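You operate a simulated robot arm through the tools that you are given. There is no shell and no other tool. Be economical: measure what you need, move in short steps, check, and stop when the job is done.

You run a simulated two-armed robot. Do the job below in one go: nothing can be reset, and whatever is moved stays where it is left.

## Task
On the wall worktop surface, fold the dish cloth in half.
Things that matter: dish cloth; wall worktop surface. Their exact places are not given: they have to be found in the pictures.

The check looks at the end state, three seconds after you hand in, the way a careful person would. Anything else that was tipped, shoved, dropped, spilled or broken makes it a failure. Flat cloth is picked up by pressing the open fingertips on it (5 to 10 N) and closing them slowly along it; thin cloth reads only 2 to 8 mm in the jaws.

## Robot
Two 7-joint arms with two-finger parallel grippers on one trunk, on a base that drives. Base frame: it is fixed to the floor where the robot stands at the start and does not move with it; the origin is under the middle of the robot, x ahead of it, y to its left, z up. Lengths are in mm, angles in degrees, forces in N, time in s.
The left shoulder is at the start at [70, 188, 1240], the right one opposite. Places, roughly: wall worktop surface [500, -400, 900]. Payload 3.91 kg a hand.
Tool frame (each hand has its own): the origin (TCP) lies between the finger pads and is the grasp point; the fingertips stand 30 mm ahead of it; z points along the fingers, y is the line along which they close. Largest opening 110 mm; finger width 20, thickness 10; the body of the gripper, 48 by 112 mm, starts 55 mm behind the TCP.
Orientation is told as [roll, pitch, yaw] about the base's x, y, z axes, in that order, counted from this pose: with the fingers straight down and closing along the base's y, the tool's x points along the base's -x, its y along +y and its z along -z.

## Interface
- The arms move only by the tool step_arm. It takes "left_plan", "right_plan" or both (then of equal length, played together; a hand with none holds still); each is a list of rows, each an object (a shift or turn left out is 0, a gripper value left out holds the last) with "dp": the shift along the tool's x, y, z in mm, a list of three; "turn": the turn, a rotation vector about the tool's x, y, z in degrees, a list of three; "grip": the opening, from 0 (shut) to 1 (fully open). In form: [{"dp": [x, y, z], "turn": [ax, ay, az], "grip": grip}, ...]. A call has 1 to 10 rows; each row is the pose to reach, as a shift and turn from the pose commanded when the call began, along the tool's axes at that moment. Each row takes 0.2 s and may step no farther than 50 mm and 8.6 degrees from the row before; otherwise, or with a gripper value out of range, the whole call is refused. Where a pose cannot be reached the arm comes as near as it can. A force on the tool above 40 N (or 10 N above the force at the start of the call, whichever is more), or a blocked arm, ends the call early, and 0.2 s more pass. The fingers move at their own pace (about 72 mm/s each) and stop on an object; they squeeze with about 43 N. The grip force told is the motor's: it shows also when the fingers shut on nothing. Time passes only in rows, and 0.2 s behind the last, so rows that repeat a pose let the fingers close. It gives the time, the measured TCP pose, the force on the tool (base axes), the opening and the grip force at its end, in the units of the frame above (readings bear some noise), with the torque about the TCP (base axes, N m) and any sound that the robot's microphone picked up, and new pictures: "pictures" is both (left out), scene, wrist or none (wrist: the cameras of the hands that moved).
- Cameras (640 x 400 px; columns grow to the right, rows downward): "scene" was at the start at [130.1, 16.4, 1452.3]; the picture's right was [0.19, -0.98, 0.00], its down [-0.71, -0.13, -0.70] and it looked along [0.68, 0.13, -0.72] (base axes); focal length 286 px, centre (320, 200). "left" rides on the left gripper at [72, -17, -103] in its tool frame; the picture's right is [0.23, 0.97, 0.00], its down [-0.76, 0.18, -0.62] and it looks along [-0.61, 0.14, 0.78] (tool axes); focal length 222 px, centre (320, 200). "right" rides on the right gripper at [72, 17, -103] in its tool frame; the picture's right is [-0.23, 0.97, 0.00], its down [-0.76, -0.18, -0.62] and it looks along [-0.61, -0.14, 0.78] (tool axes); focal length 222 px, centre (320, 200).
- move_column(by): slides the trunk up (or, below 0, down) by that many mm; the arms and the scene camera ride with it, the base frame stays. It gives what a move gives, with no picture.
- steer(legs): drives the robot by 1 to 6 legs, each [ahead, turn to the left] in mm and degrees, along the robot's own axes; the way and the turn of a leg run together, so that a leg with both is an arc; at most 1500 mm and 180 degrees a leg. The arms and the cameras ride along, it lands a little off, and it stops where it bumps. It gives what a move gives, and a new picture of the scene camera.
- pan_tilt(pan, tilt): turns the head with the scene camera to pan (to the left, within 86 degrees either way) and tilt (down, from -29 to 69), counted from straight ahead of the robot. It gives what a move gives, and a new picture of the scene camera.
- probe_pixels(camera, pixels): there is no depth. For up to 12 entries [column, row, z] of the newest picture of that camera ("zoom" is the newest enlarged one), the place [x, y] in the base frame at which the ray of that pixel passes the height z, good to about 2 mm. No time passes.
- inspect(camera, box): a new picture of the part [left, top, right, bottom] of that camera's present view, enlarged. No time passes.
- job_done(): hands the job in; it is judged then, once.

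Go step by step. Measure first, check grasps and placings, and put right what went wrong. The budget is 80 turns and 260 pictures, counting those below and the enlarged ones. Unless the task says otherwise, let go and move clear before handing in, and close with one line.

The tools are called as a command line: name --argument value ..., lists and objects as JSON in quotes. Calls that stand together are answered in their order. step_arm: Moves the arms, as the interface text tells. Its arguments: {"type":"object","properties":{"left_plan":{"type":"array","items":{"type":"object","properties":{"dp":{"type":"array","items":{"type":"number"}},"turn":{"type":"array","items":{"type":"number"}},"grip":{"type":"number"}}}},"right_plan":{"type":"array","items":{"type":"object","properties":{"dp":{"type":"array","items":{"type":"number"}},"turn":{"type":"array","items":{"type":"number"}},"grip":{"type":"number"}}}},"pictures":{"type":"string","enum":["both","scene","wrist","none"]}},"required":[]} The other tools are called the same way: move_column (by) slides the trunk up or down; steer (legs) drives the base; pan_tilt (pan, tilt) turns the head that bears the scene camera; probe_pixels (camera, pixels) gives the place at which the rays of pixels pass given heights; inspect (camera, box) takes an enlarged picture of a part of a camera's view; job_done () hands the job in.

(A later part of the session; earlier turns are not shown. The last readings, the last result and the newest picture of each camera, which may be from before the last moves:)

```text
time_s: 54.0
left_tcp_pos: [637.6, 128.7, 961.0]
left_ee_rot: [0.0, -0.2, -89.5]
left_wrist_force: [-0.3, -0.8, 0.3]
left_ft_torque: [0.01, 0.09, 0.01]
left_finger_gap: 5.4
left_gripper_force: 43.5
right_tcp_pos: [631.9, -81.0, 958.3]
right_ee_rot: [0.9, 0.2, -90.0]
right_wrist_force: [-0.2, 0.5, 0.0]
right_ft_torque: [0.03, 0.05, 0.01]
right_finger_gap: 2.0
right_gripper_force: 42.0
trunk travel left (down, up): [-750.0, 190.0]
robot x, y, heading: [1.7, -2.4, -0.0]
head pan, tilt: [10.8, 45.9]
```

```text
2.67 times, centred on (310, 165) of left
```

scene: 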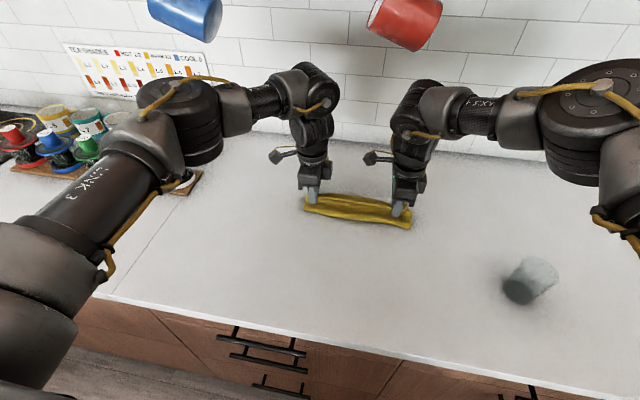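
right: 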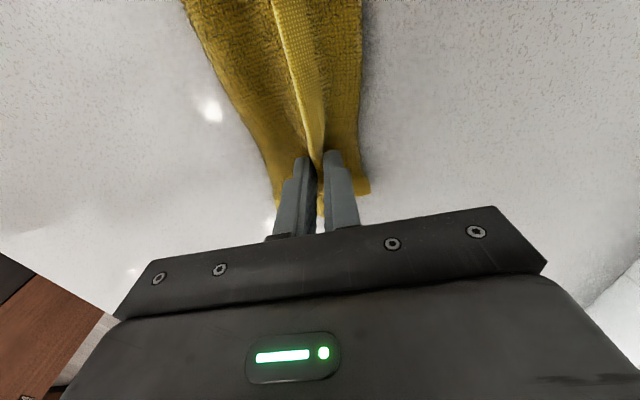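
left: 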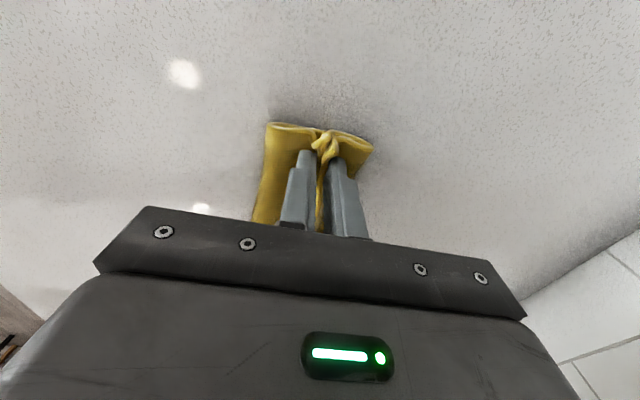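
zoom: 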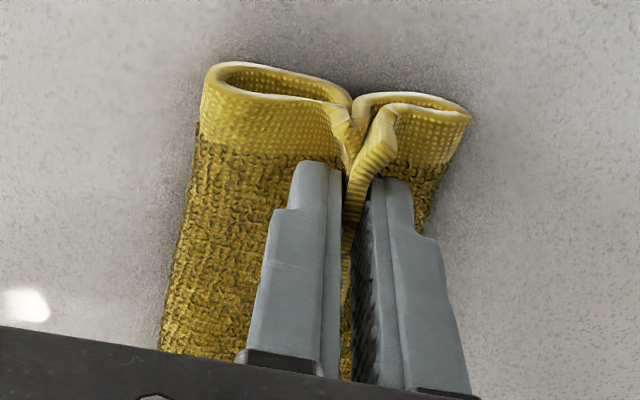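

I'll instead let go with the left and raise the right's hem grip by 60 mm, which should lift the hem clear so the left can take it in the air.

step_arm --left_plan '[{"grip": 0.15}, {"grip": 0.3}, {"dp": [0, 0, -15], "grip": 0.4}, {"dp": [0, 0, -40], "grip": 0.5}, {"dp": [0, 0, -60], "grip": 0.5}, {"dp": [0, 0, -70], "grip": 0.5}, {"dp": [0, 0, -70], "grip": 0.5}]' --right_plan '[{"dp": [0, 0, 0]}, {"dp": [0, 0, 0]}, {"dp": [0, 0, -10]}, {"dp": [0, 0, -25]}, {"dp": [0, -5, -40]}, {"dp": [0, -10, -60]}, {"dp": [0, -10, -60]}]' --pictures "wrist"

inspect --camera "scene" --box '[280, 130, 440, 230]'

```text
time_s: 55.6
left_tcp_pos: [638.0, 129.1, 1029.6]
left_ee_rot: [-0.1, -0.2, -89.5]
left_wrist_force: [0.3, 0.4, -0.2]
left_ft_torque: [0.01, 0.01, -0.01]
left_finger_gap: 55.0
left_gripper_force: 0.2
right_tcp_pos: [620.7, -81.2, 1016.5]
right_ee_rot: [0.8, 0.1, -90.0]
right_wrist_force: [-0.1, -0.1, 0.2]
right_ft_torque: [0.0, 0.04, -0.03]
right_finger_gap: 2.3
right_gripper_force: 42.6
trunk travel left (down, up): [-750.0, 190.0]
robot x, y, heading: [-1.0, 1.8, 0.1]
head pan, tilt: [10.8, 45.9]
```

right: 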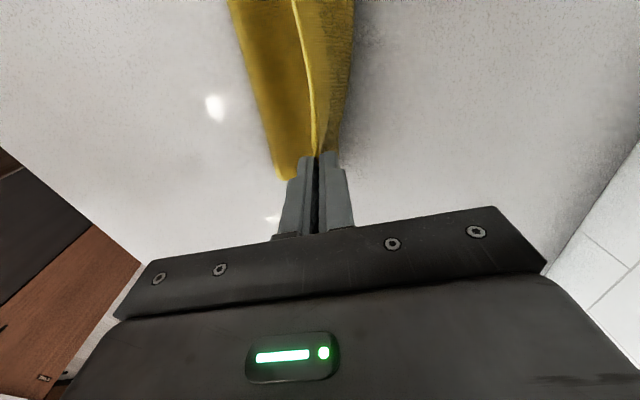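
left: 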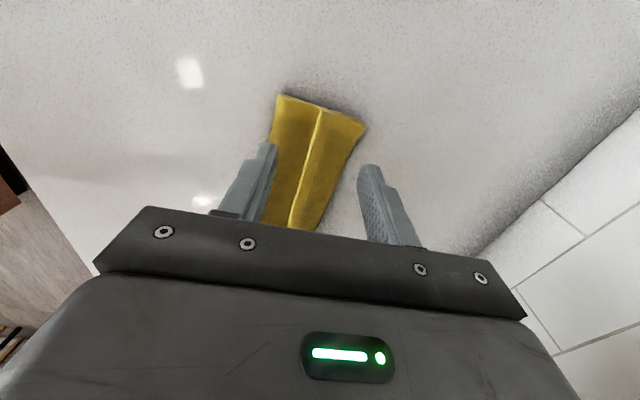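

```text
4.00 times, centred on (360, 180) of scene
```

zoom: 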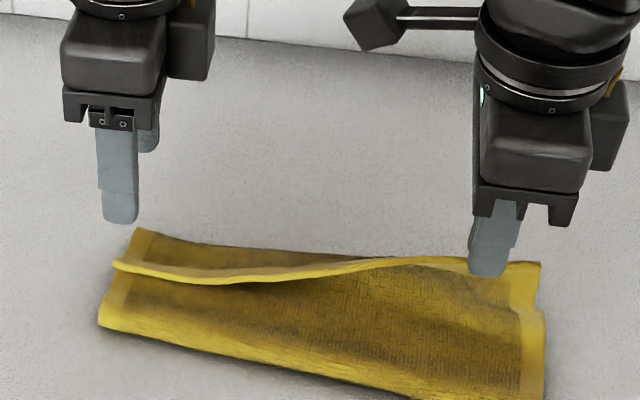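

The hem rises from the right across to the left. Raise the right 45 mm more so the left end lifts clear too.

step_arm --right_plan '[{"dp": [0, -5, -20]}, {"dp": [0, -10, -45]}, {"dp": [0, -10, -45]}]' --pictures "none"

inspect --camera "scene" --box '[280, 130, 440, 230]'

inspect --camera "left" --box '[200, 70, 400, 240]'

```text
time_s: 56.4
left_tcp_pos: [638.4, 128.2, 1030.5]
left_ee_rot: [-0.1, -0.2, -89.5]
left_wrist_force: [-0.1, -0.1, -0.3]
left_ft_torque: [0.0, -0.01, 0.0]
left_finger_gap: 54.8
left_gripper_force: 0.1
right_tcp_pos: [611.1, -80.9, 1061.6]
right_ee_rot: [0.8, 0.1, -90.0]
right_wrist_force: [0.0, 0.0, -0.4]
right_ft_torque: [-0.02, 0.05, 0.0]
right_finger_gap: 2.3
right_gripper_force: 42.3
trunk travel left (down, up): [-750.0, 190.0]
robot x, y, heading: [-2.3, -0.5, -0.2]
head pan, tilt: [10.8, 45.9]
```

```text
4.00 times, centred on (360, 180) of scene
```

zoom: 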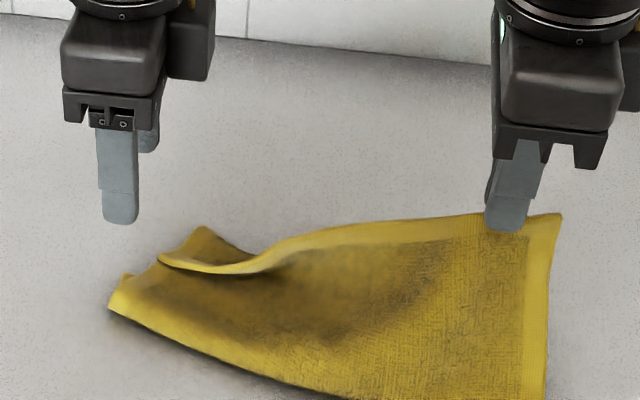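

```text
2.35 times, centred on (300, 155) of left
```

zoom: 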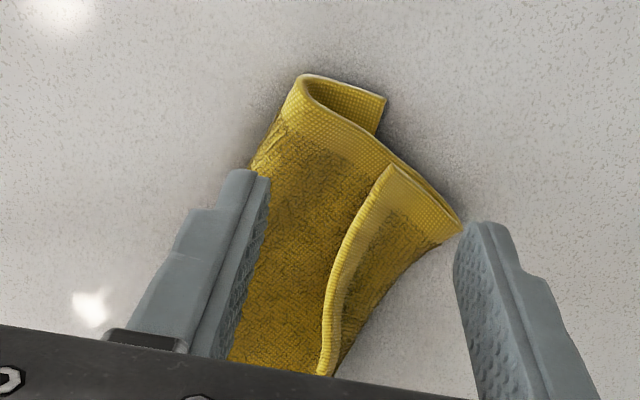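

The right part has unrolled and stands upright. I'll drive back 100 mm with the right corner held up, which draws the hem back to unroll the rest.

steer --legs '[[-100, 0]]'

inspect --camera "scene" --box '[270, 130, 470, 255]'

```text
time_s: 57.6
left_tcp_pos: [545.6, 129.2, 1026.8]
left_ee_rot: [-0.5, -0.2, -89.5]
left_wrist_force: [-0.1, -0.8, 0.5]
left_ft_torque: [0.01, -0.01, -0.03]
left_finger_gap: 55.1
left_gripper_force: 0.1
right_tcp_pos: [518.3, -80.6, 1058.8]
right_ee_rot: [0.5, 0.2, -90.0]
right_wrist_force: [0.0, 0.3, -0.4]
right_ft_torque: [-0.01, 0.04, -0.02]
right_finger_gap: 2.3
right_gripper_force: 42.2
trunk travel left (down, up): [-750.0, 190.0]
robot x, y, heading: [-95.8, 3.4, -0.1]
head pan, tilt: [10.8, 45.9]
```

scene: 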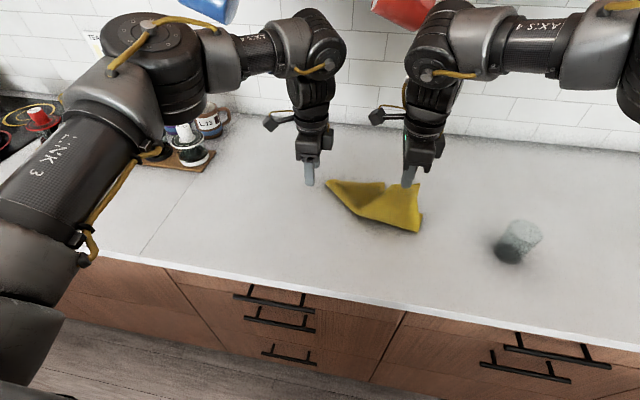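

```text
3.20 times, centred on (370, 192) of scene
```

zoom: 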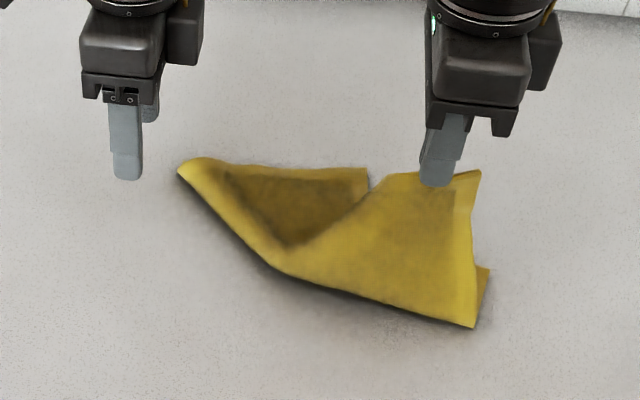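

The cloth is unrolling diagonally. Continue: right hand back to x≈450 and down near the table.

step_arm --right_plan '[{"dp": [-3, -20, 10]}, {"dp": [-6, -40, 30]}, {"dp": [-10, -58, 55]}, {"dp": [-14, -70, 80]}, {"dp": [-14, -78, 100]}, {"dp": [-14, -78, 100]}]' --pictures "scene"

inspect --camera "scene" --box '[270, 150, 470, 275]'

```text
time_s: 59.0
left_tcp_pos: [533.8, 129.7, 1032.8]
left_ee_rot: [0.2, -0.2, -89.6]
left_wrist_force: [0.0, -0.2, -0.5]
left_ft_torque: [0.0, 0.0, -0.03]
left_finger_gap: 54.8
left_gripper_force: 0.0
right_tcp_pos: [431.5, -93.8, 962.1]
right_ee_rot: [1.1, 0.2, -90.0]
right_wrist_force: [-0.7, -0.5, 0.0]
right_ft_torque: [0.0, 0.01, -0.01]
right_finger_gap: 2.4
right_gripper_force: 42.4
trunk travel left (down, up): [-750.0, 190.0]
robot x, y, heading: [-98.4, -0.6, -0.1]
head pan, tilt: [10.8, 45.9]
```

scene: 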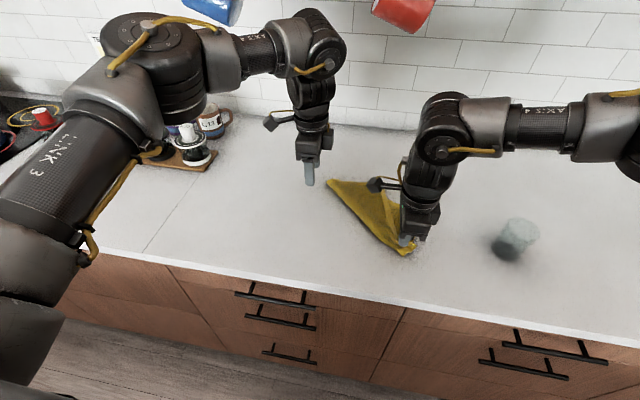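

```text
3.20 times, centred on (370, 212) of scene
```

zoom: 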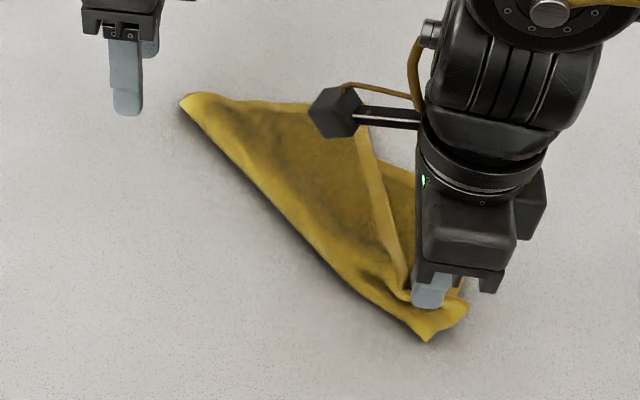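

Now a triangular flap remains: the hem's left corner lies near zoom (360,125). Lower and release the right, move it aside to see everything.

step_arm --right_plan '[{"dp": [0, 0, 10]}, {"dp": [0, 0, 14]}, {"dp": [0, 0, 14], "grip": 0.08}, {"dp": [0, 0, 14], "grip": 0.2}, {"dp": [0, 0, -10], "grip": 0.25}, {"dp": [0, 0, -50], "grip": 0.25}, {"dp": [-40, 10, -80], "grip": 0.25}, {"dp": [-85, 20, -90], "grip": 0.25}, {"dp": [-125, 40, -90], "grip": 0.25}]' --pictures "scene"

inspect --camera "scene" --box '[300, 160, 460, 260]'

```text
refused: row 7 steps farther than a row can; nothing moved
```

```text
4.00 times, centred on (380, 210) of scene
```

zoom: 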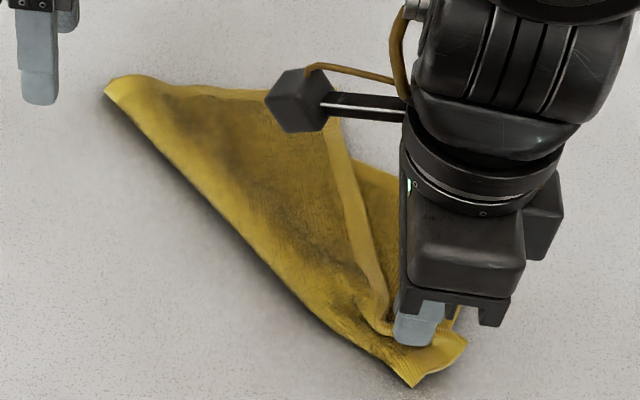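

step_arm --right_plan '[{"dp": [0, 0, 10]}, {"dp": [0, 0, 14]}, {"dp": [0, 0, 14], "grip": 0.08}, {"dp": [0, 0, 14], "grip": 0.2}, {"dp": [0, 0, -10], "grip": 0.25}, {"dp": [0, 0, -50], "grip": 0.25}, {"dp": [-35, 5, -75], "grip": 0.25}, {"dp": [-80, 10, -80], "grip": 0.25}, {"dp": [-120, 20, -80], "grip": 0.25}]' --pictures "scene"

inspect --camera "scene" --box '[300, 160, 460, 260]'

```text
time_s: 61.0
left_tcp_pos: [534.9, 127.8, 1032.0]
left_ee_rot: [0.0, -0.1, -89.5]
left_wrist_force: [0.2, 0.1, 0.6]
left_ft_torque: [0.01, -0.01, 0.0]
left_finger_gap: 54.9
left_gripper_force: 0.0
right_tcp_pos: [449.4, -214.5, 1041.7]
right_ee_rot: [1.1, 0.2, -89.8]
right_wrist_force: [0.4, 0.3, -0.9]
right_ft_torque: [0.03, 0.04, 0.04]
right_finger_gap: 27.4
right_gripper_force: 0.0
trunk travel left (down, up): [-750.0, 190.0]
robot x, y, heading: [-98.0, -2.3, -0.1]
head pan, tilt: [10.8, 45.9]
```

scene: 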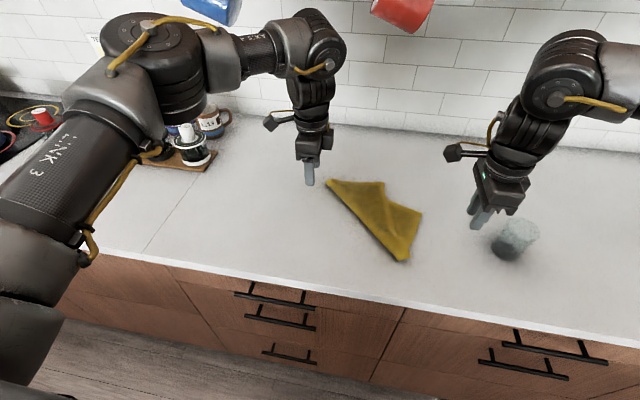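

```text
4.00 times, centred on (380, 210) of scene
```

zoom: 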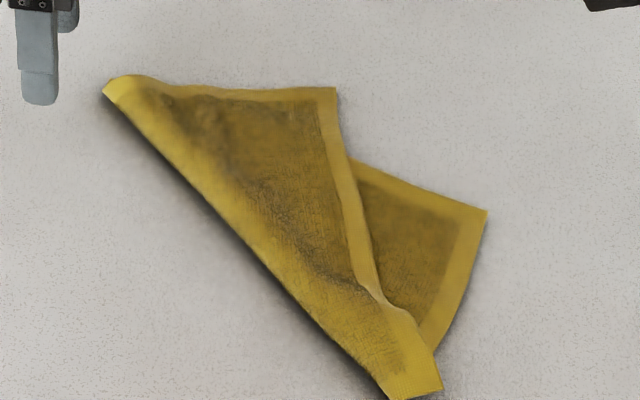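

The right hand is clear (mind the glass below it). The flap's corner is at zoom (337,88); I'll measure all corners.

probe_pixels --camera "zoom" --pixels '[[337, 88, 918], [105, 92, 913], [487, 210, 913], [443, 388, 914], [388, 398, 914], [350, 160, 913], [145, 77, 918]]'

probe_pixels --camera "scene" --pixels '[[522, 240, 930], [500, 246, 911], [538, 228, 1000]]'

```text
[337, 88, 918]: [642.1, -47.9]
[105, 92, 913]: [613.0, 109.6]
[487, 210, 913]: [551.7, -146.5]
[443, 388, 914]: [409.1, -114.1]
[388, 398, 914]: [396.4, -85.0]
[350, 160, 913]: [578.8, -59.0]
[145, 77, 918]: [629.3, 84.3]
```

```text
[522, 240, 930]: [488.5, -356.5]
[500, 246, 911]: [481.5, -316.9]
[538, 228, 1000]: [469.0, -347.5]
```

The cloth is folded along a diagonal, flap corner at (642,-48), which belongs at about (441,171). The flap corner is single-layer on bare worktop, so easy to pinch. I'll raise the right, drive forward 80 mm, and try reaching it with the left.

step_arm --right_plan '[{"dp": [0, 0, -40]}, {"dp": [0, -40, -70]}, {"dp": [0, -60, -100]}, {"dp": [0, -60, -100]}]' --pictures "none"

steer --legs '[[80, 0]]'

step_arm --left_plan '[{"dp": [-40, 2, 0]}, {"dp": [-80, 4, 0]}, {"dp": [-120, 8, 20]}, {"dp": [-150, 10, 40]}, {"dp": [-168, 12, 50]}, {"dp": [-168, 12, 50]}]' --pictures "both"

```text
time_s: 62.0
left_tcp_pos: [536.0, 127.7, 1031.3]
left_ee_rot: [-0.1, -0.2, -89.5]
left_wrist_force: [0.4, -0.6, -0.7]
left_ft_torque: [0.01, 0.03, 0.01]
left_finger_gap: 55.2
left_gripper_force: 0.0
right_tcp_pos: [389.9, -215.2, 1141.1]
right_ee_rot: [1.1, 0.0, -90.0]
right_wrist_force: [0.0, -0.6, 0.2]
right_ft_torque: [0.01, 0.01, 0.0]
right_finger_gap: 27.6
right_gripper_force: 0.1
trunk travel left (down, up): [-750.0, 190.0]
robot x, y, heading: [-99.9, -5.7, 0.1]
head pan, tilt: [10.8, 45.9]
```

```text
time_s: 63.0
left_tcp_pos: [605.6, 129.4, 1039.0]
left_ee_rot: [0.8, -0.3, -89.5]
left_wrist_force: [0.1, 0.7, -0.6]
left_ft_torque: [-0.06, 0.03, 0.0]
left_finger_gap: 55.0
left_gripper_force: 0.0
right_tcp_pos: [455.7, -215.4, 1146.4]
right_ee_rot: [1.9, 0.1, -89.9]
right_wrist_force: [0.6, -0.6, 0.2]
right_ft_torque: [0.02, 0.03, -0.04]
right_finger_gap: 27.3
right_gripper_force: 0.0
trunk travel left (down, up): [-750.0, 190.0]
robot x, y, heading: [-21.7, 0.4, 0.1]
head pan, tilt: [10.8, 45.9]
```

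scene: 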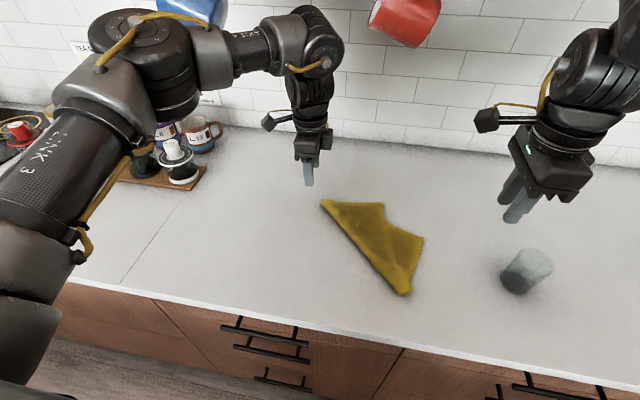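

```text
time_s: 64.4
left_tcp_pos: [623.2, -38.5, 988.7]
left_ee_rot: [0.6, -0.2, -89.6]
left_wrist_force: [0.5, -0.5, -0.3]
left_ft_torque: [0.01, 0.02, 0.01]
left_finger_gap: 54.9
left_gripper_force: 0.0
right_tcp_pos: [460.4, -215.4, 1145.2]
right_ee_rot: [1.5, 0.1, -89.9]
right_wrist_force: [-0.4, 0.4, 0.2]
right_ft_torque: [0.02, 0.02, 0.0]
right_finger_gap: 27.5
right_gripper_force: 0.1
trunk travel left (down, up): [-750.0, 190.0]
robot x, y, heading: [-18.3, -0.7, -0.1]
head pan, tilt: [10.8, 45.9]
```

scene: 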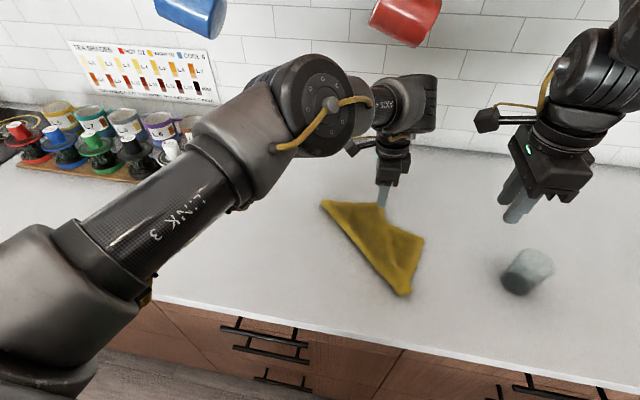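
left: 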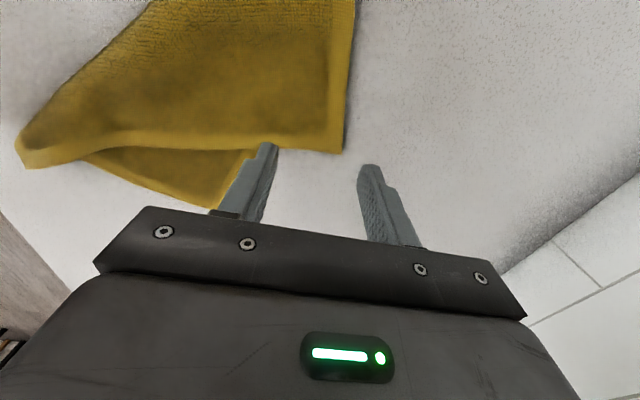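

The left reaches. The flap corner appears at (343,152) in the left camera; measure it.

probe_pixels --camera "left" --pixels '[[343, 152, 914], [348, 80, 914], [285, 148, 914], [30, 165, 916], [352, 5, 914]]'

```text
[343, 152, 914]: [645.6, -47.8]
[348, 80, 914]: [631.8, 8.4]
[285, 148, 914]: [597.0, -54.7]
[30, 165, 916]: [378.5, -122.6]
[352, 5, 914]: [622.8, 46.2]
```

Corner at (646,-48). I'll place the jaws at about (624,-32), opening 35 mm, and descend close to the table.

step_arm --left_plan '[{"dp": [6, 1, 15], "grip": 0.3}, {"dp": [6, 1, 30]}, {"dp": [6, 1, 40]}, {"dp": [6, 1, 43]}, {"dp": [6, 1, 43]}]' --pictures "wrist"

```text
time_s: 65.6
left_tcp_pos: [625.4, -34.6, 945.1]
left_ee_rot: [0.6, -0.2, -89.6]
left_wrist_force: [-0.6, 0.1, 1.2]
left_ft_torque: [-0.03, 0.04, -0.01]
left_finger_gap: 33.2
left_gripper_force: 0.3
right_tcp_pos: [461.4, -216.2, 1144.4]
right_ee_rot: [1.7, 0.0, -90.0]
right_wrist_force: [-0.5, -0.2, 0.7]
right_ft_torque: [0.0, 0.01, 0.0]
right_finger_gap: 27.5
right_gripper_force: 0.0
trunk travel left (down, up): [-750.0, 190.0]
robot x, y, heading: [-18.6, 0.6, 0.0]
head pan, tilt: [10.8, 45.9]
```

left: 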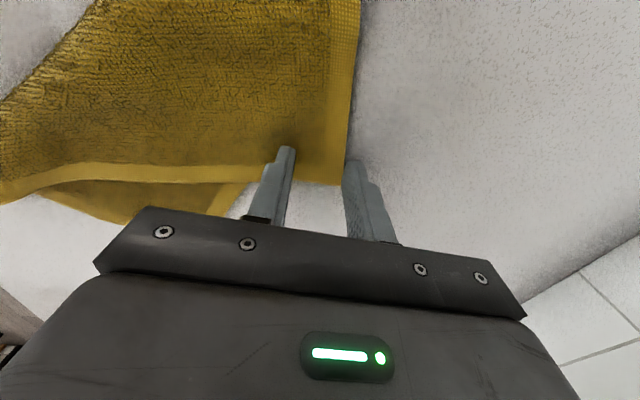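

Light touch; press 2 mm more and close slowly, then lift a little.

step_arm --left_plan '[{"dp": [0, 0, 2]}, {"dp": [0, 0, 2], "grip": 0.24}, {"dp": [0, 0, 2], "grip": 0.18}, {"dp": [0, 0, 2], "grip": 0.12}, {"dp": [0, 0, 2], "grip": 0.06}, {"dp": [0, 0, 2], "grip": 0.0}, {"dp": [0, 0, 2], "grip": 0.0}, {"dp": [0, 0, 2], "grip": 0.0}, {"dp": [0, 0, -20], "grip": 0.0}, {"dp": [0, 0, -50], "grip": 0.0}]' --pictures "both"

```text
time_s: 67.8
left_tcp_pos: [622.7, -35.0, 995.7]
left_ee_rot: [0.6, -0.2, -89.5]
left_wrist_force: [0.6, -0.3, -0.1]
left_ft_torque: [0.04, 0.02, -0.03]
left_finger_gap: 4.1
left_gripper_force: 42.6
right_tcp_pos: [459.1, -216.2, 1145.6]
right_ee_rot: [1.6, 0.2, -89.9]
right_wrist_force: [0.4, 0.1, 0.2]
right_ft_torque: [-0.02, -0.04, 0.03]
right_finger_gap: 27.5
right_gripper_force: 0.1
trunk travel left (down, up): [-750.0, 190.0]
robot x, y, heading: [-17.1, 0.4, -0.0]
head pan, tilt: [10.8, 45.9]
```

scene: 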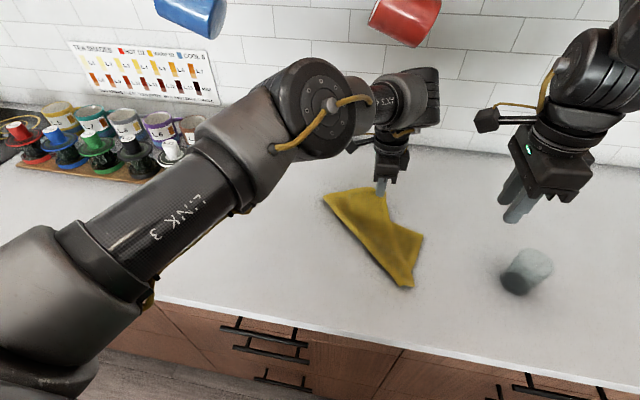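
left: 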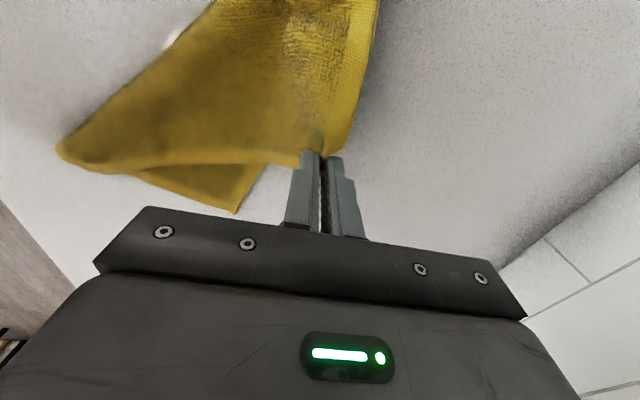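

Corner held (4.1 mm). Carry it up and over the diagonal toward the near-left.

step_arm --left_plan '[{"dp": [28, -22, -22]}, {"dp": [56, -44, -44]}, {"dp": [86, -66, -55]}, {"dp": [116, -88, -55]}, {"dp": [140, -110, -45]}, {"dp": [140, -110, -45]}]' --pictures "scene"

steer --legs '[[-80, 0]]'

```text
time_s: 69.2
left_tcp_pos: [512.2, 105.4, 1038.4]
left_ee_rot: [0.6, -0.2, -89.6]
left_wrist_force: [0.3, 0.0, -0.3]
left_ft_torque: [0.02, 0.08, -0.05]
left_finger_gap: 4.2
left_gripper_force: 43.0
right_tcp_pos: [460.3, -216.3, 1144.1]
right_ee_rot: [1.5, 0.2, -89.9]
right_wrist_force: [0.2, -0.1, 0.6]
right_ft_torque: [0.03, 0.01, 0.01]
right_finger_gap: 27.4
right_gripper_force: 0.1
trunk travel left (down, up): [-750.0, 190.0]
robot x, y, heading: [-16.7, -2.0, -0.1]
head pan, tilt: [10.8, 45.9]
```

scene: 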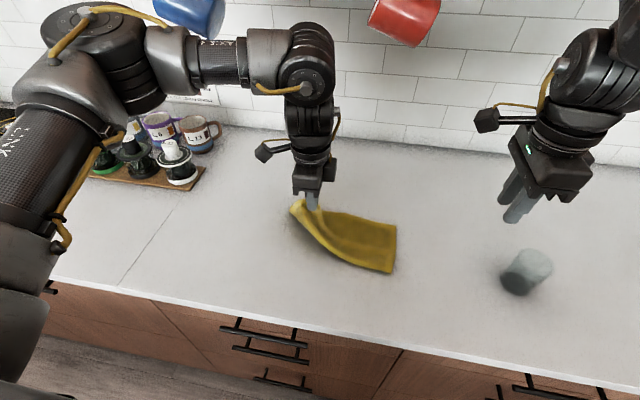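

```text
time_s: 70.3
left_tcp_pos: [436.0, 106.3, 1035.9]
left_ee_rot: [0.4, -0.2, -89.6]
left_wrist_force: [1.0, -0.4, -0.1]
left_ft_torque: [0.01, 0.03, -0.02]
left_finger_gap: 4.1
left_gripper_force: 42.9
right_tcp_pos: [384.5, -215.8, 1142.2]
right_ee_rot: [1.4, 0.1, -90.0]
right_wrist_force: [0.1, -0.8, 0.2]
right_ft_torque: [0.02, 0.02, 0.0]
right_finger_gap: 27.7
right_gripper_force: 0.0
trunk travel left (down, up): [-750.0, 190.0]
robot x, y, heading: [-96.7, -0.9, -0.1]
head pan, tilt: [10.8, 45.9]
```

scene: 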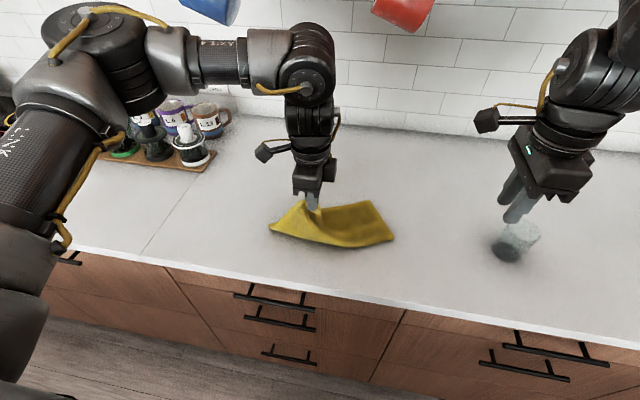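

It is opening out well. Measure the visible corners before laying this corner down.

inspect --camera "scene" --box '[250, 170, 410, 270]'

probe_pixels --camera "scene" --pixels '[[368, 202, 913], [393, 239, 913], [270, 227, 913], [345, 247, 913]]'

```text
4.00 times, centred on (330, 220) of scene
```

zoom: 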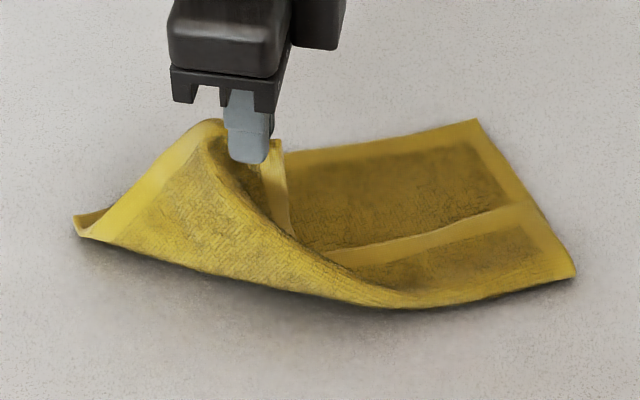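

```text
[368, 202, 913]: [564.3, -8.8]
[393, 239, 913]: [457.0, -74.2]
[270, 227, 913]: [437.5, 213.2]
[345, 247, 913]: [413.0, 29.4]
```

The right end shows the near hem's right corner on top at zoom (525,210). Plan: pinch it with the right hand, lift both hem corners high so the cloth hangs free and straightens, then lay it down anew. Measure that corner.

probe_pixels --camera "zoom" --pixels '[[527, 208, 920], [510, 225, 920], [475, 120, 913], [573, 275, 913], [290, 150, 913], [400, 245, 920]]'

inspect --camera "scene" --box '[340, 190, 404, 250]'

```text
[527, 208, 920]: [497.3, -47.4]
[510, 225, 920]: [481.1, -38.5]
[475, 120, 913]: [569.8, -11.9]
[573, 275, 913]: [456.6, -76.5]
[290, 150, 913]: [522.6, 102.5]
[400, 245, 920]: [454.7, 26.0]
```

```text
6.67 times, centred on (372, 220) of scene
```

zoom: 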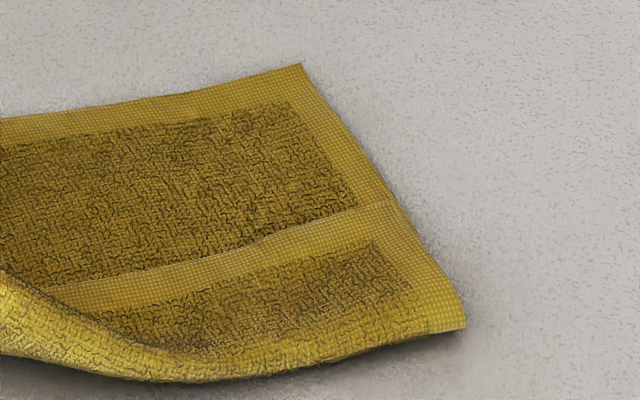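

The hem corner lies flat on the lower layer. I'll raise the left hand further to tighten the hem and lift its right part into the air, then look.

step_arm --left_plan '[{"dp": [5, 0, -40]}, {"dp": [10, 5, -80]}, {"dp": [15, 10, -120]}, {"dp": [15, 10, -150]}, {"dp": [15, 10, -150]}]' --pictures "none"

inspect --camera "scene" --box '[230, 130, 430, 255]'

```text
time_s: 71.5
left_tcp_pos: [442.1, 122.9, 1188.3]
left_ee_rot: [0.5, -0.2, -89.6]
left_wrist_force: [0.4, 1.3, 0.3]
left_ft_torque: [-0.02, 0.03, -0.08]
left_finger_gap: 4.4
left_gripper_force: 43.1
right_tcp_pos: [381.6, -215.8, 1144.4]
right_ee_rot: [1.5, 0.1, -90.0]
right_wrist_force: [-0.1, -0.4, -0.2]
right_ft_torque: [0.0, 0.0, 0.01]
right_finger_gap: 27.4
right_gripper_force: 0.1
trunk travel left (down, up): [-750.0, 190.0]
robot x, y, heading: [-97.5, -2.3, -0.2]
head pan, tilt: [10.8, 45.9]
```

```text
3.20 times, centred on (330, 192) of scene
```

zoom: 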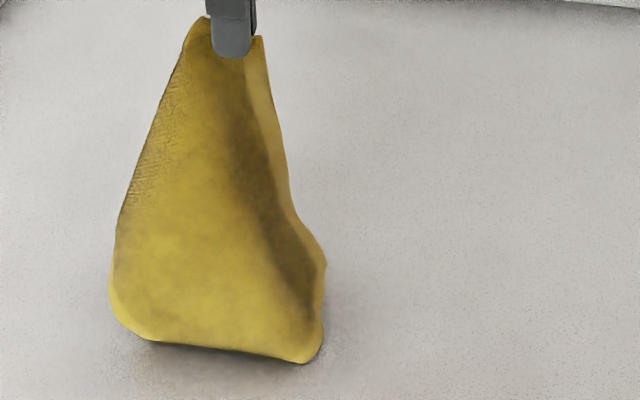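

The cloth now hangs from its near-left corner. I'll raise the column 100 mm to take it fully off the table so it can hang straight, then pinch its free hem end from the side with the right hand.

move_column --by 100

pan_tilt --pan 0 --tilt 45

inspect --camera "scene" --box '[180, 110, 380, 310]'

```text
time_s: 72.8
left_tcp_pos: [441.5, 123.0, 1287.3]
left_ee_rot: [0.7, -0.2, -89.5]
left_wrist_force: [0.7, -0.2, -0.3]
left_ft_torque: [-0.02, 0.0, -0.08]
left_finger_gap: 4.1
left_gripper_force: 43.9
right_tcp_pos: [381.9, -215.8, 1244.7]
right_ee_rot: [1.5, 0.1, -89.9]
right_wrist_force: [0.0, -0.5, 0.0]
right_ft_torque: [-0.01, 0.04, 0.02]
right_finger_gap: 27.2
right_gripper_force: 0.1
trunk travel left (down, up): [-850.0, 90.0]
robot x, y, heading: [-98.2, 0.1, 0.1]
head pan, tilt: [10.8, 45.9]
```

```text
time_s: 73.6
left_tcp_pos: [441.6, 122.3, 1288.2]
left_ee_rot: [0.6, -0.2, -89.5]
left_wrist_force: [-0.2, -0.1, -0.4]
left_ft_torque: [-0.03, 0.01, -0.04]
left_finger_gap: 4.2
left_gripper_force: 43.1
right_tcp_pos: [383.0, -215.9, 1244.7]
right_ee_rot: [1.5, 0.0, -89.9]
right_wrist_force: [0.3, 0.3, -0.1]
right_ft_torque: [0.01, 0.01, -0.01]
right_finger_gap: 27.4
right_gripper_force: 0.1
trunk travel left (down, up): [-850.0, 90.0]
robot x, y, heading: [-95.4, -2.6, -0.1]
head pan, tilt: [0.0, 45.0]
```

scene: 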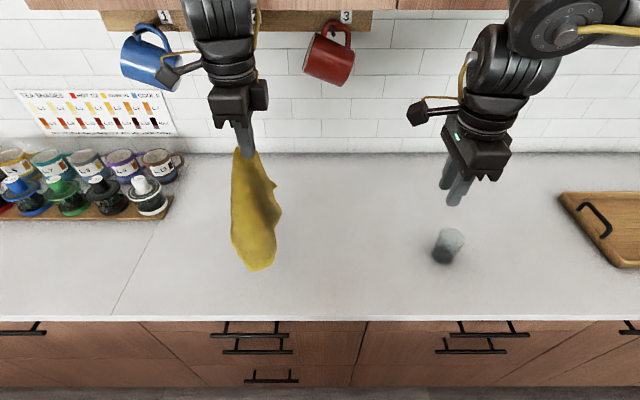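

```text
2.00 times, centred on (280, 210) of scene
```

zoom: 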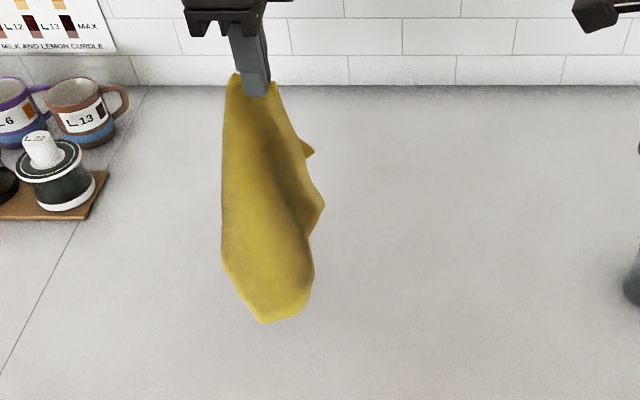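

The cloth hangs freely. Zoom in to identify the side corners at zoom (322,205) and (312,150).

inspect --camera "scene" --box '[210, 135, 310, 275]'

inspect --camera "left" --box '[0, 0, 640, 400]'

inspect --camera "right" --box '[0, 0, 640, 400]'

```text
2.86 times, centred on (260, 205) of scene
```

zoom: 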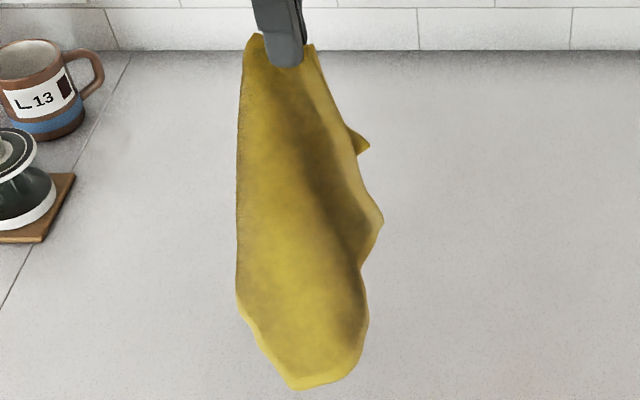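

```text
1.00 times, centred on (320, 200) of left
```

zoom: 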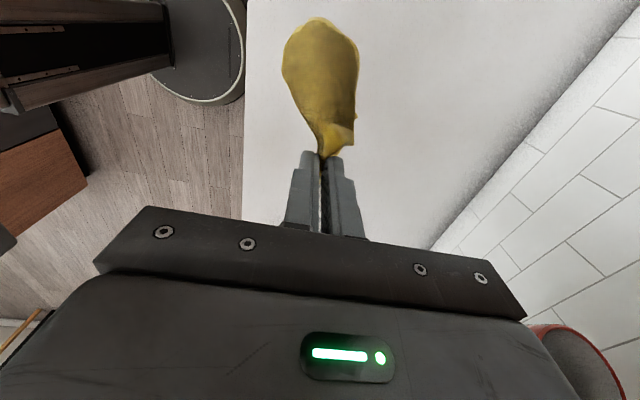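

```text
1.00 times, centred on (320, 200) of right
```

zoom: 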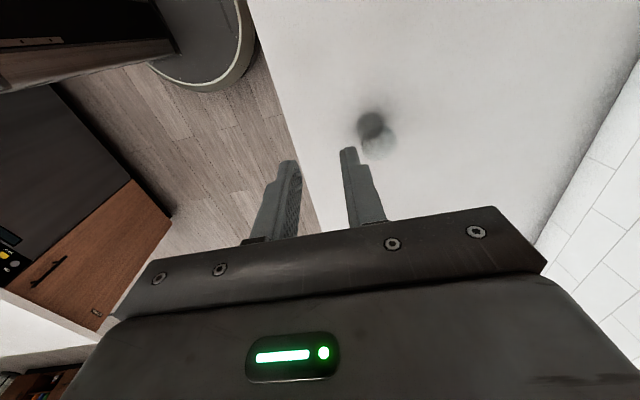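

The right-side corner at zoom (383,220) is adjacent to the held one, so pinching it would hold a full edge. Get the ray positions at several heights.

probe_pixels --camera "zoom" --pixels '[[1, 1, 1000]]'

probe_pixels --camera "scene" --pixels '[[282, 212, 1000], [282, 212, 1050], [282, 212, 1100], [282, 212, 1150], [277, 187, 1050], [277, 187, 1100], [277, 187, 1150], [277, 187, 1200], [253, 271, 930], [253, 271, 960]]'

```text
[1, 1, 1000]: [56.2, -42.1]
```

```text
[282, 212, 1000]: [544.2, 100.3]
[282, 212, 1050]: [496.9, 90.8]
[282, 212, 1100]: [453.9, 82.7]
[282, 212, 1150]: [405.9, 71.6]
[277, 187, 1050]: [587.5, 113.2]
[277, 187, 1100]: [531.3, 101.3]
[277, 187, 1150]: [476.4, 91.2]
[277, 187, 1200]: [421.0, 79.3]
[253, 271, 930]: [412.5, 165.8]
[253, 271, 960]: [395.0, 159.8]
```

The sheet hangs folded in a V with its spine toward me-left and both side corners behind. If I touch the bottom corner down at far right and draw the held corner toward near-left, it lies on its spine and the wings can open. Drive forward and swing the hand right first.

steer --legs '[[100, 0]]'

step_arm --left_plan '[{"dp": [-40, 4, 0]}, {"dp": [-80, 8, 0]}, {"dp": [-120, 14, 0]}, {"dp": [-160, 20, 0]}, {"dp": [-190, 20, 10]}, {"dp": [-190, 20, 40]}, {"dp": [-190, 20, 50]}]' --pictures "scene"

```text
time_s: 74.8
left_tcp_pos: [540.2, 122.2, 1284.9]
left_ee_rot: [0.2, 0.1, -89.9]
left_wrist_force: [0.8, -0.4, 0.0]
left_ft_torque: [-0.01, 0.03, -0.08]
left_finger_gap: 4.4
left_gripper_force: 43.2
right_tcp_pos: [485.0, -214.0, 1242.2]
right_ee_rot: [1.3, 0.1, -89.8]
right_wrist_force: [-0.3, 0.2, -0.4]
right_ft_torque: [0.01, -0.01, -0.05]
right_finger_gap: 27.2
right_gripper_force: 0.0
trunk travel left (down, up): [-850.0, 90.0]
robot x, y, heading: [0.6, -2.4, 0.4]
head pan, tilt: [0.0, 45.0]
stopped in leg 1: the robot was blocked; the commanded pose is now the measured one
```

scene: 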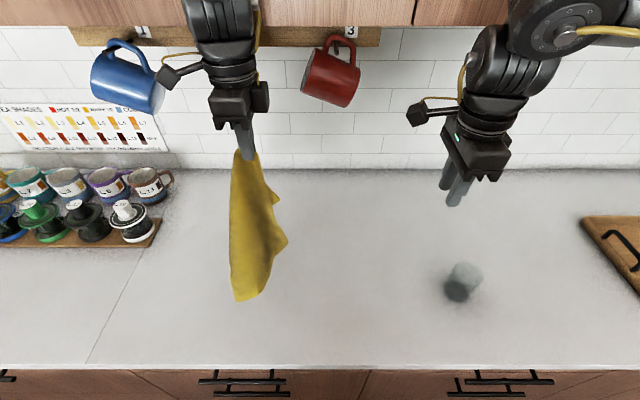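

```text
time_s: 76.4
left_tcp_pos: [551.4, -76.4, 1229.2]
left_ee_rot: [0.0, 0.7, -90.6]
left_wrist_force: [0.6, 0.9, -0.4]
left_ft_torque: [0.04, 0.03, 0.0]
left_finger_gap: 4.0
left_gripper_force: 43.0
right_tcp_pos: [479.1, -222.1, 1241.2]
right_ee_rot: [1.5, 0.5, -89.8]
right_wrist_force: [0.4, 0.3, -0.8]
right_ft_torque: [-0.04, -0.01, 0.01]
right_finger_gap: 27.5
right_gripper_force: 0.0
trunk travel left (down, up): [-850.0, 90.0]
robot x, y, heading: [1.8, -1.5, -0.2]
head pan, tilt: [0.0, 45.0]
```

scene: 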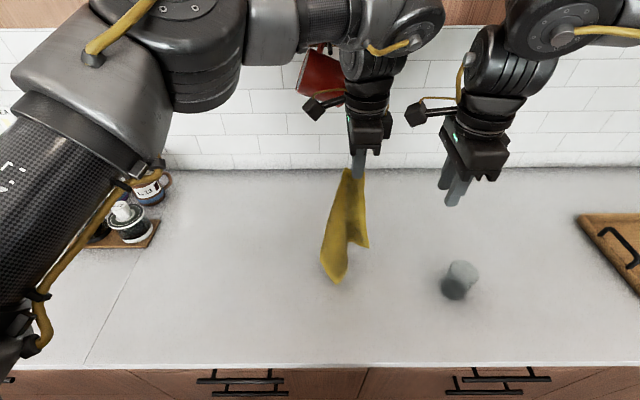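

The bottom corner is just touching. Now draw the hand to near-left while lowering.

step_arm --left_plan '[{"dp": [35, -3, 8]}, {"dp": [70, -8, 20]}, {"dp": [105, -15, 38]}, {"dp": [138, -23, 60]}, {"dp": [168, -32, 85]}, {"dp": [195, -42, 110]}, {"dp": [215, -55, 140]}, {"dp": [225, -70, 170]}, {"dp": [225, -70, 170]}]' --pictures "scene"

steer --legs '[[-100, 0]]'

```text
time_s: 78.6
left_tcp_pos: [486.2, 160.8, 1065.7]
left_ee_rot: [0.2, 0.0, -89.8]
left_wrist_force: [-0.1, 0.5, 0.0]
left_ft_torque: [-0.04, -0.02, -0.05]
left_finger_gap: 4.2
left_gripper_force: 42.5
right_tcp_pos: [480.3, -211.9, 1244.6]
right_ee_rot: [1.6, 0.0, -89.6]
right_wrist_force: [-0.1, 0.1, 0.2]
right_ft_torque: [-0.02, -0.03, 0.01]
right_finger_gap: 27.7
right_gripper_force: 0.1
trunk travel left (down, up): [-850.0, 90.0]
robot x, y, heading: [4.1, -3.4, 0.6]
head pan, tilt: [0.0, 45.0]
stopped in row 9 (left hand): the arm was blocked; the commanded pose is now the measured one
```

scene: 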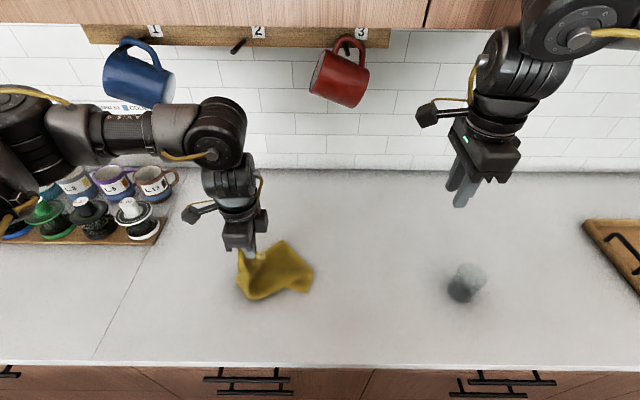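

```text
time_s: 79.8
left_tcp_pos: [392.5, 159.6, 1063.4]
left_ee_rot: [0.0, 0.2, -89.6]
left_wrist_force: [-0.6, -0.2, -0.1]
left_ft_torque: [0.0, 0.01, -0.08]
left_finger_gap: 4.0
left_gripper_force: 43.0
right_tcp_pos: [387.4, -213.0, 1241.8]
right_ee_rot: [1.2, 0.1, -89.5]
right_wrist_force: [0.6, 0.3, -0.7]
right_ft_torque: [-0.04, 0.05, -0.01]
right_finger_gap: 27.5
right_gripper_force: 0.0
trunk travel left (down, up): [-850.0, 90.0]
robot x, y, heading: [-97.5, 0.8, 0.2]
head pan, tilt: [0.0, 45.0]
```

scene: 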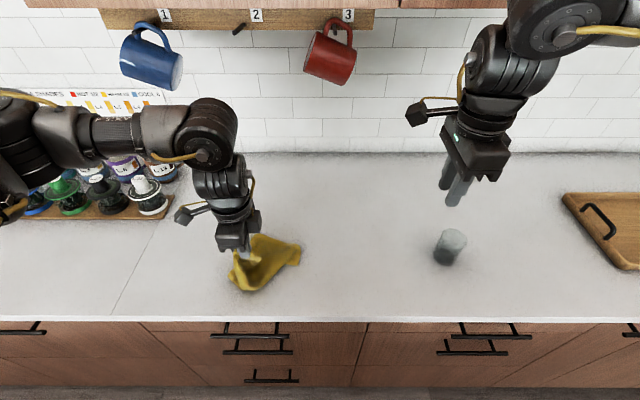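

inspect --camera "scene" --box '[190, 210, 350, 310]'

probe_pixels --camera "scene" --pixels '[[298, 264, 913], [285, 240, 930], [247, 291, 913], [230, 280, 913], [296, 246, 920]]'

```text
4.00 times, centred on (270, 260) of scene
```

zoom: 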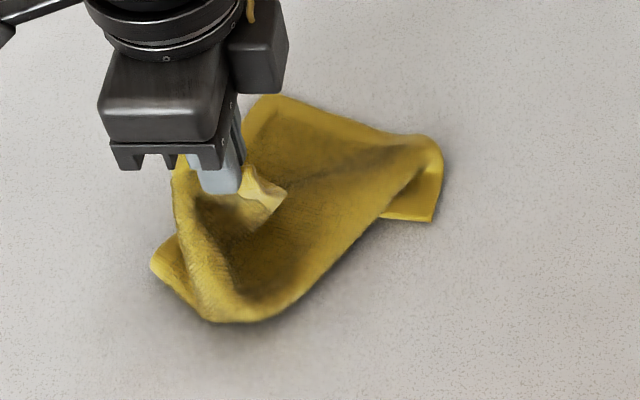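

```text
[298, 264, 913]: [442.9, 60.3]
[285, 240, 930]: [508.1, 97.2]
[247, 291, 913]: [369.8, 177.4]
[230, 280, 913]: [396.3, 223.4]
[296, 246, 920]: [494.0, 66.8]
```

The wings have opened fairly well. Now lay the held corner down toward the left (y≈245), which should flatten the bulge.

step_arm --left_plan '[{"dp": [20, 0, 15]}, {"dp": [40, 0, 35]}, {"dp": [60, 0, 60]}, {"dp": [80, 0, 85]}, {"dp": [95, 0, 108]}, {"dp": [95, 0, 112]}, {"dp": [95, 0, 112], "grip": 0.1}, {"dp": [95, 0, 112], "grip": 0.25}, {"dp": [95, 0, 80], "grip": 0.25}, {"dp": [105, 0, 35], "grip": 0.25}]' --pictures "none"

step_arm --left_plan '[{"dp": [20, 0, -45]}, {"dp": [50, 0, -80]}, {"dp": [50, 0, -80]}]' --pictures "scene"

inspect --camera "scene" --box '[190, 210, 350, 310]'

```text
time_s: 82.0
left_tcp_pos: [384.2, 263.2, 1032.2]
left_ee_rot: [0.3, 0.2, -89.6]
left_wrist_force: [0.3, -0.4, 1.3]
left_ft_torque: [-0.01, 0.01, -0.01]
left_finger_gap: 27.4
left_gripper_force: 0.0
right_tcp_pos: [379.1, -214.0, 1244.6]
right_ee_rot: [1.6, 0.1, -89.5]
right_wrist_force: [0.8, -0.3, -0.3]
right_ft_torque: [-0.04, 0.01, 0.01]
right_finger_gap: 27.4
right_gripper_force: 0.1
trunk travel left (down, up): [-850.0, 90.0]
robot x, y, heading: [-95.5, 2.5, 0.5]
head pan, tilt: [0.0, 45.0]
```

```text
time_s: 82.8
left_tcp_pos: [386.1, 314.2, 1110.6]
left_ee_rot: [0.3, 0.0, -89.5]
left_wrist_force: [1.0, 1.0, 0.0]
left_ft_torque: [0.0, 0.03, 0.0]
left_finger_gap: 27.3
left_gripper_force: 0.0
right_tcp_pos: [382.1, -211.8, 1243.5]
right_ee_rot: [1.5, 0.0, -89.5]
right_wrist_force: [0.6, -0.2, 0.1]
right_ft_torque: [-0.01, -0.02, -0.02]
right_finger_gap: 27.5
right_gripper_force: 0.0
trunk travel left (down, up): [-850.0, 90.0]
robot x, y, heading: [-98.3, -2.1, 0.5]
head pan, tilt: [0.0, 45.0]
```

scene: 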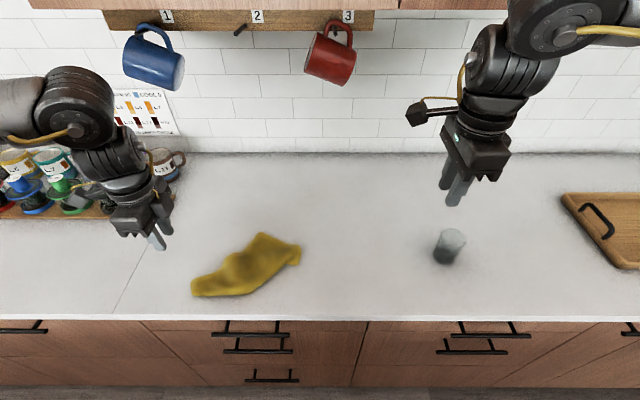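

```text
4.00 times, centred on (270, 260) of scene
```

zoom: 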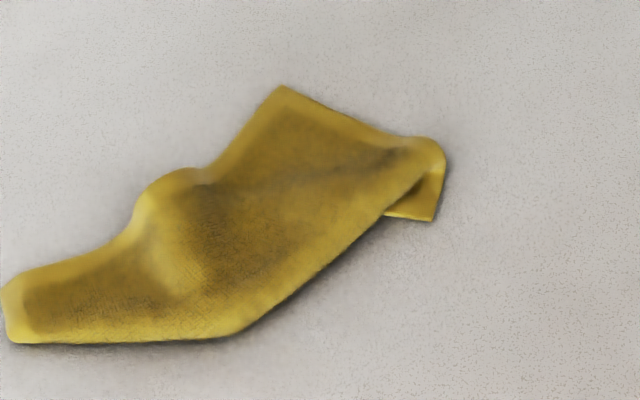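

The cloth is now mostly spread. Measure corners: left end (10,310), top (280,85), right (445,165) with an underside tip (432,220), bottom bend (240,335).

probe_pixels --camera "zoom" --pixels '[[3, 285, 914], [12, 342, 913], [280, 87, 913], [445, 165, 918], [432, 220, 913], [240, 335, 913], [384, 214, 913], [165, 175, 920], [410, 138, 918]]'

inspect --camera "scene" --box '[230, 225, 310, 300]'

inspect --camera "scene" --box '[180, 240, 260, 305]'

```text
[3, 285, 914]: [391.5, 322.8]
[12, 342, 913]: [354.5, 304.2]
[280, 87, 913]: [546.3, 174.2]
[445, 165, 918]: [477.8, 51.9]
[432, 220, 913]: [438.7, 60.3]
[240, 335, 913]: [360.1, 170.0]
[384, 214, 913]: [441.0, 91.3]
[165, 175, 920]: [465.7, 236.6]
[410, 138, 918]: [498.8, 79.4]
```

```text
5.33 times, centred on (270, 262) of scene
```

zoom: 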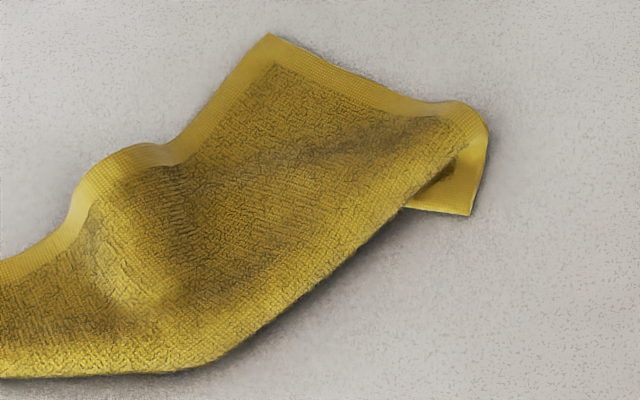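

```text
6.15 times, centred on (220, 272) of scene
```

zoom: 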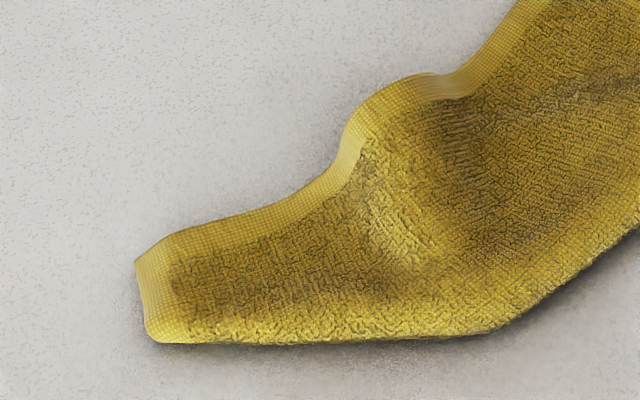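

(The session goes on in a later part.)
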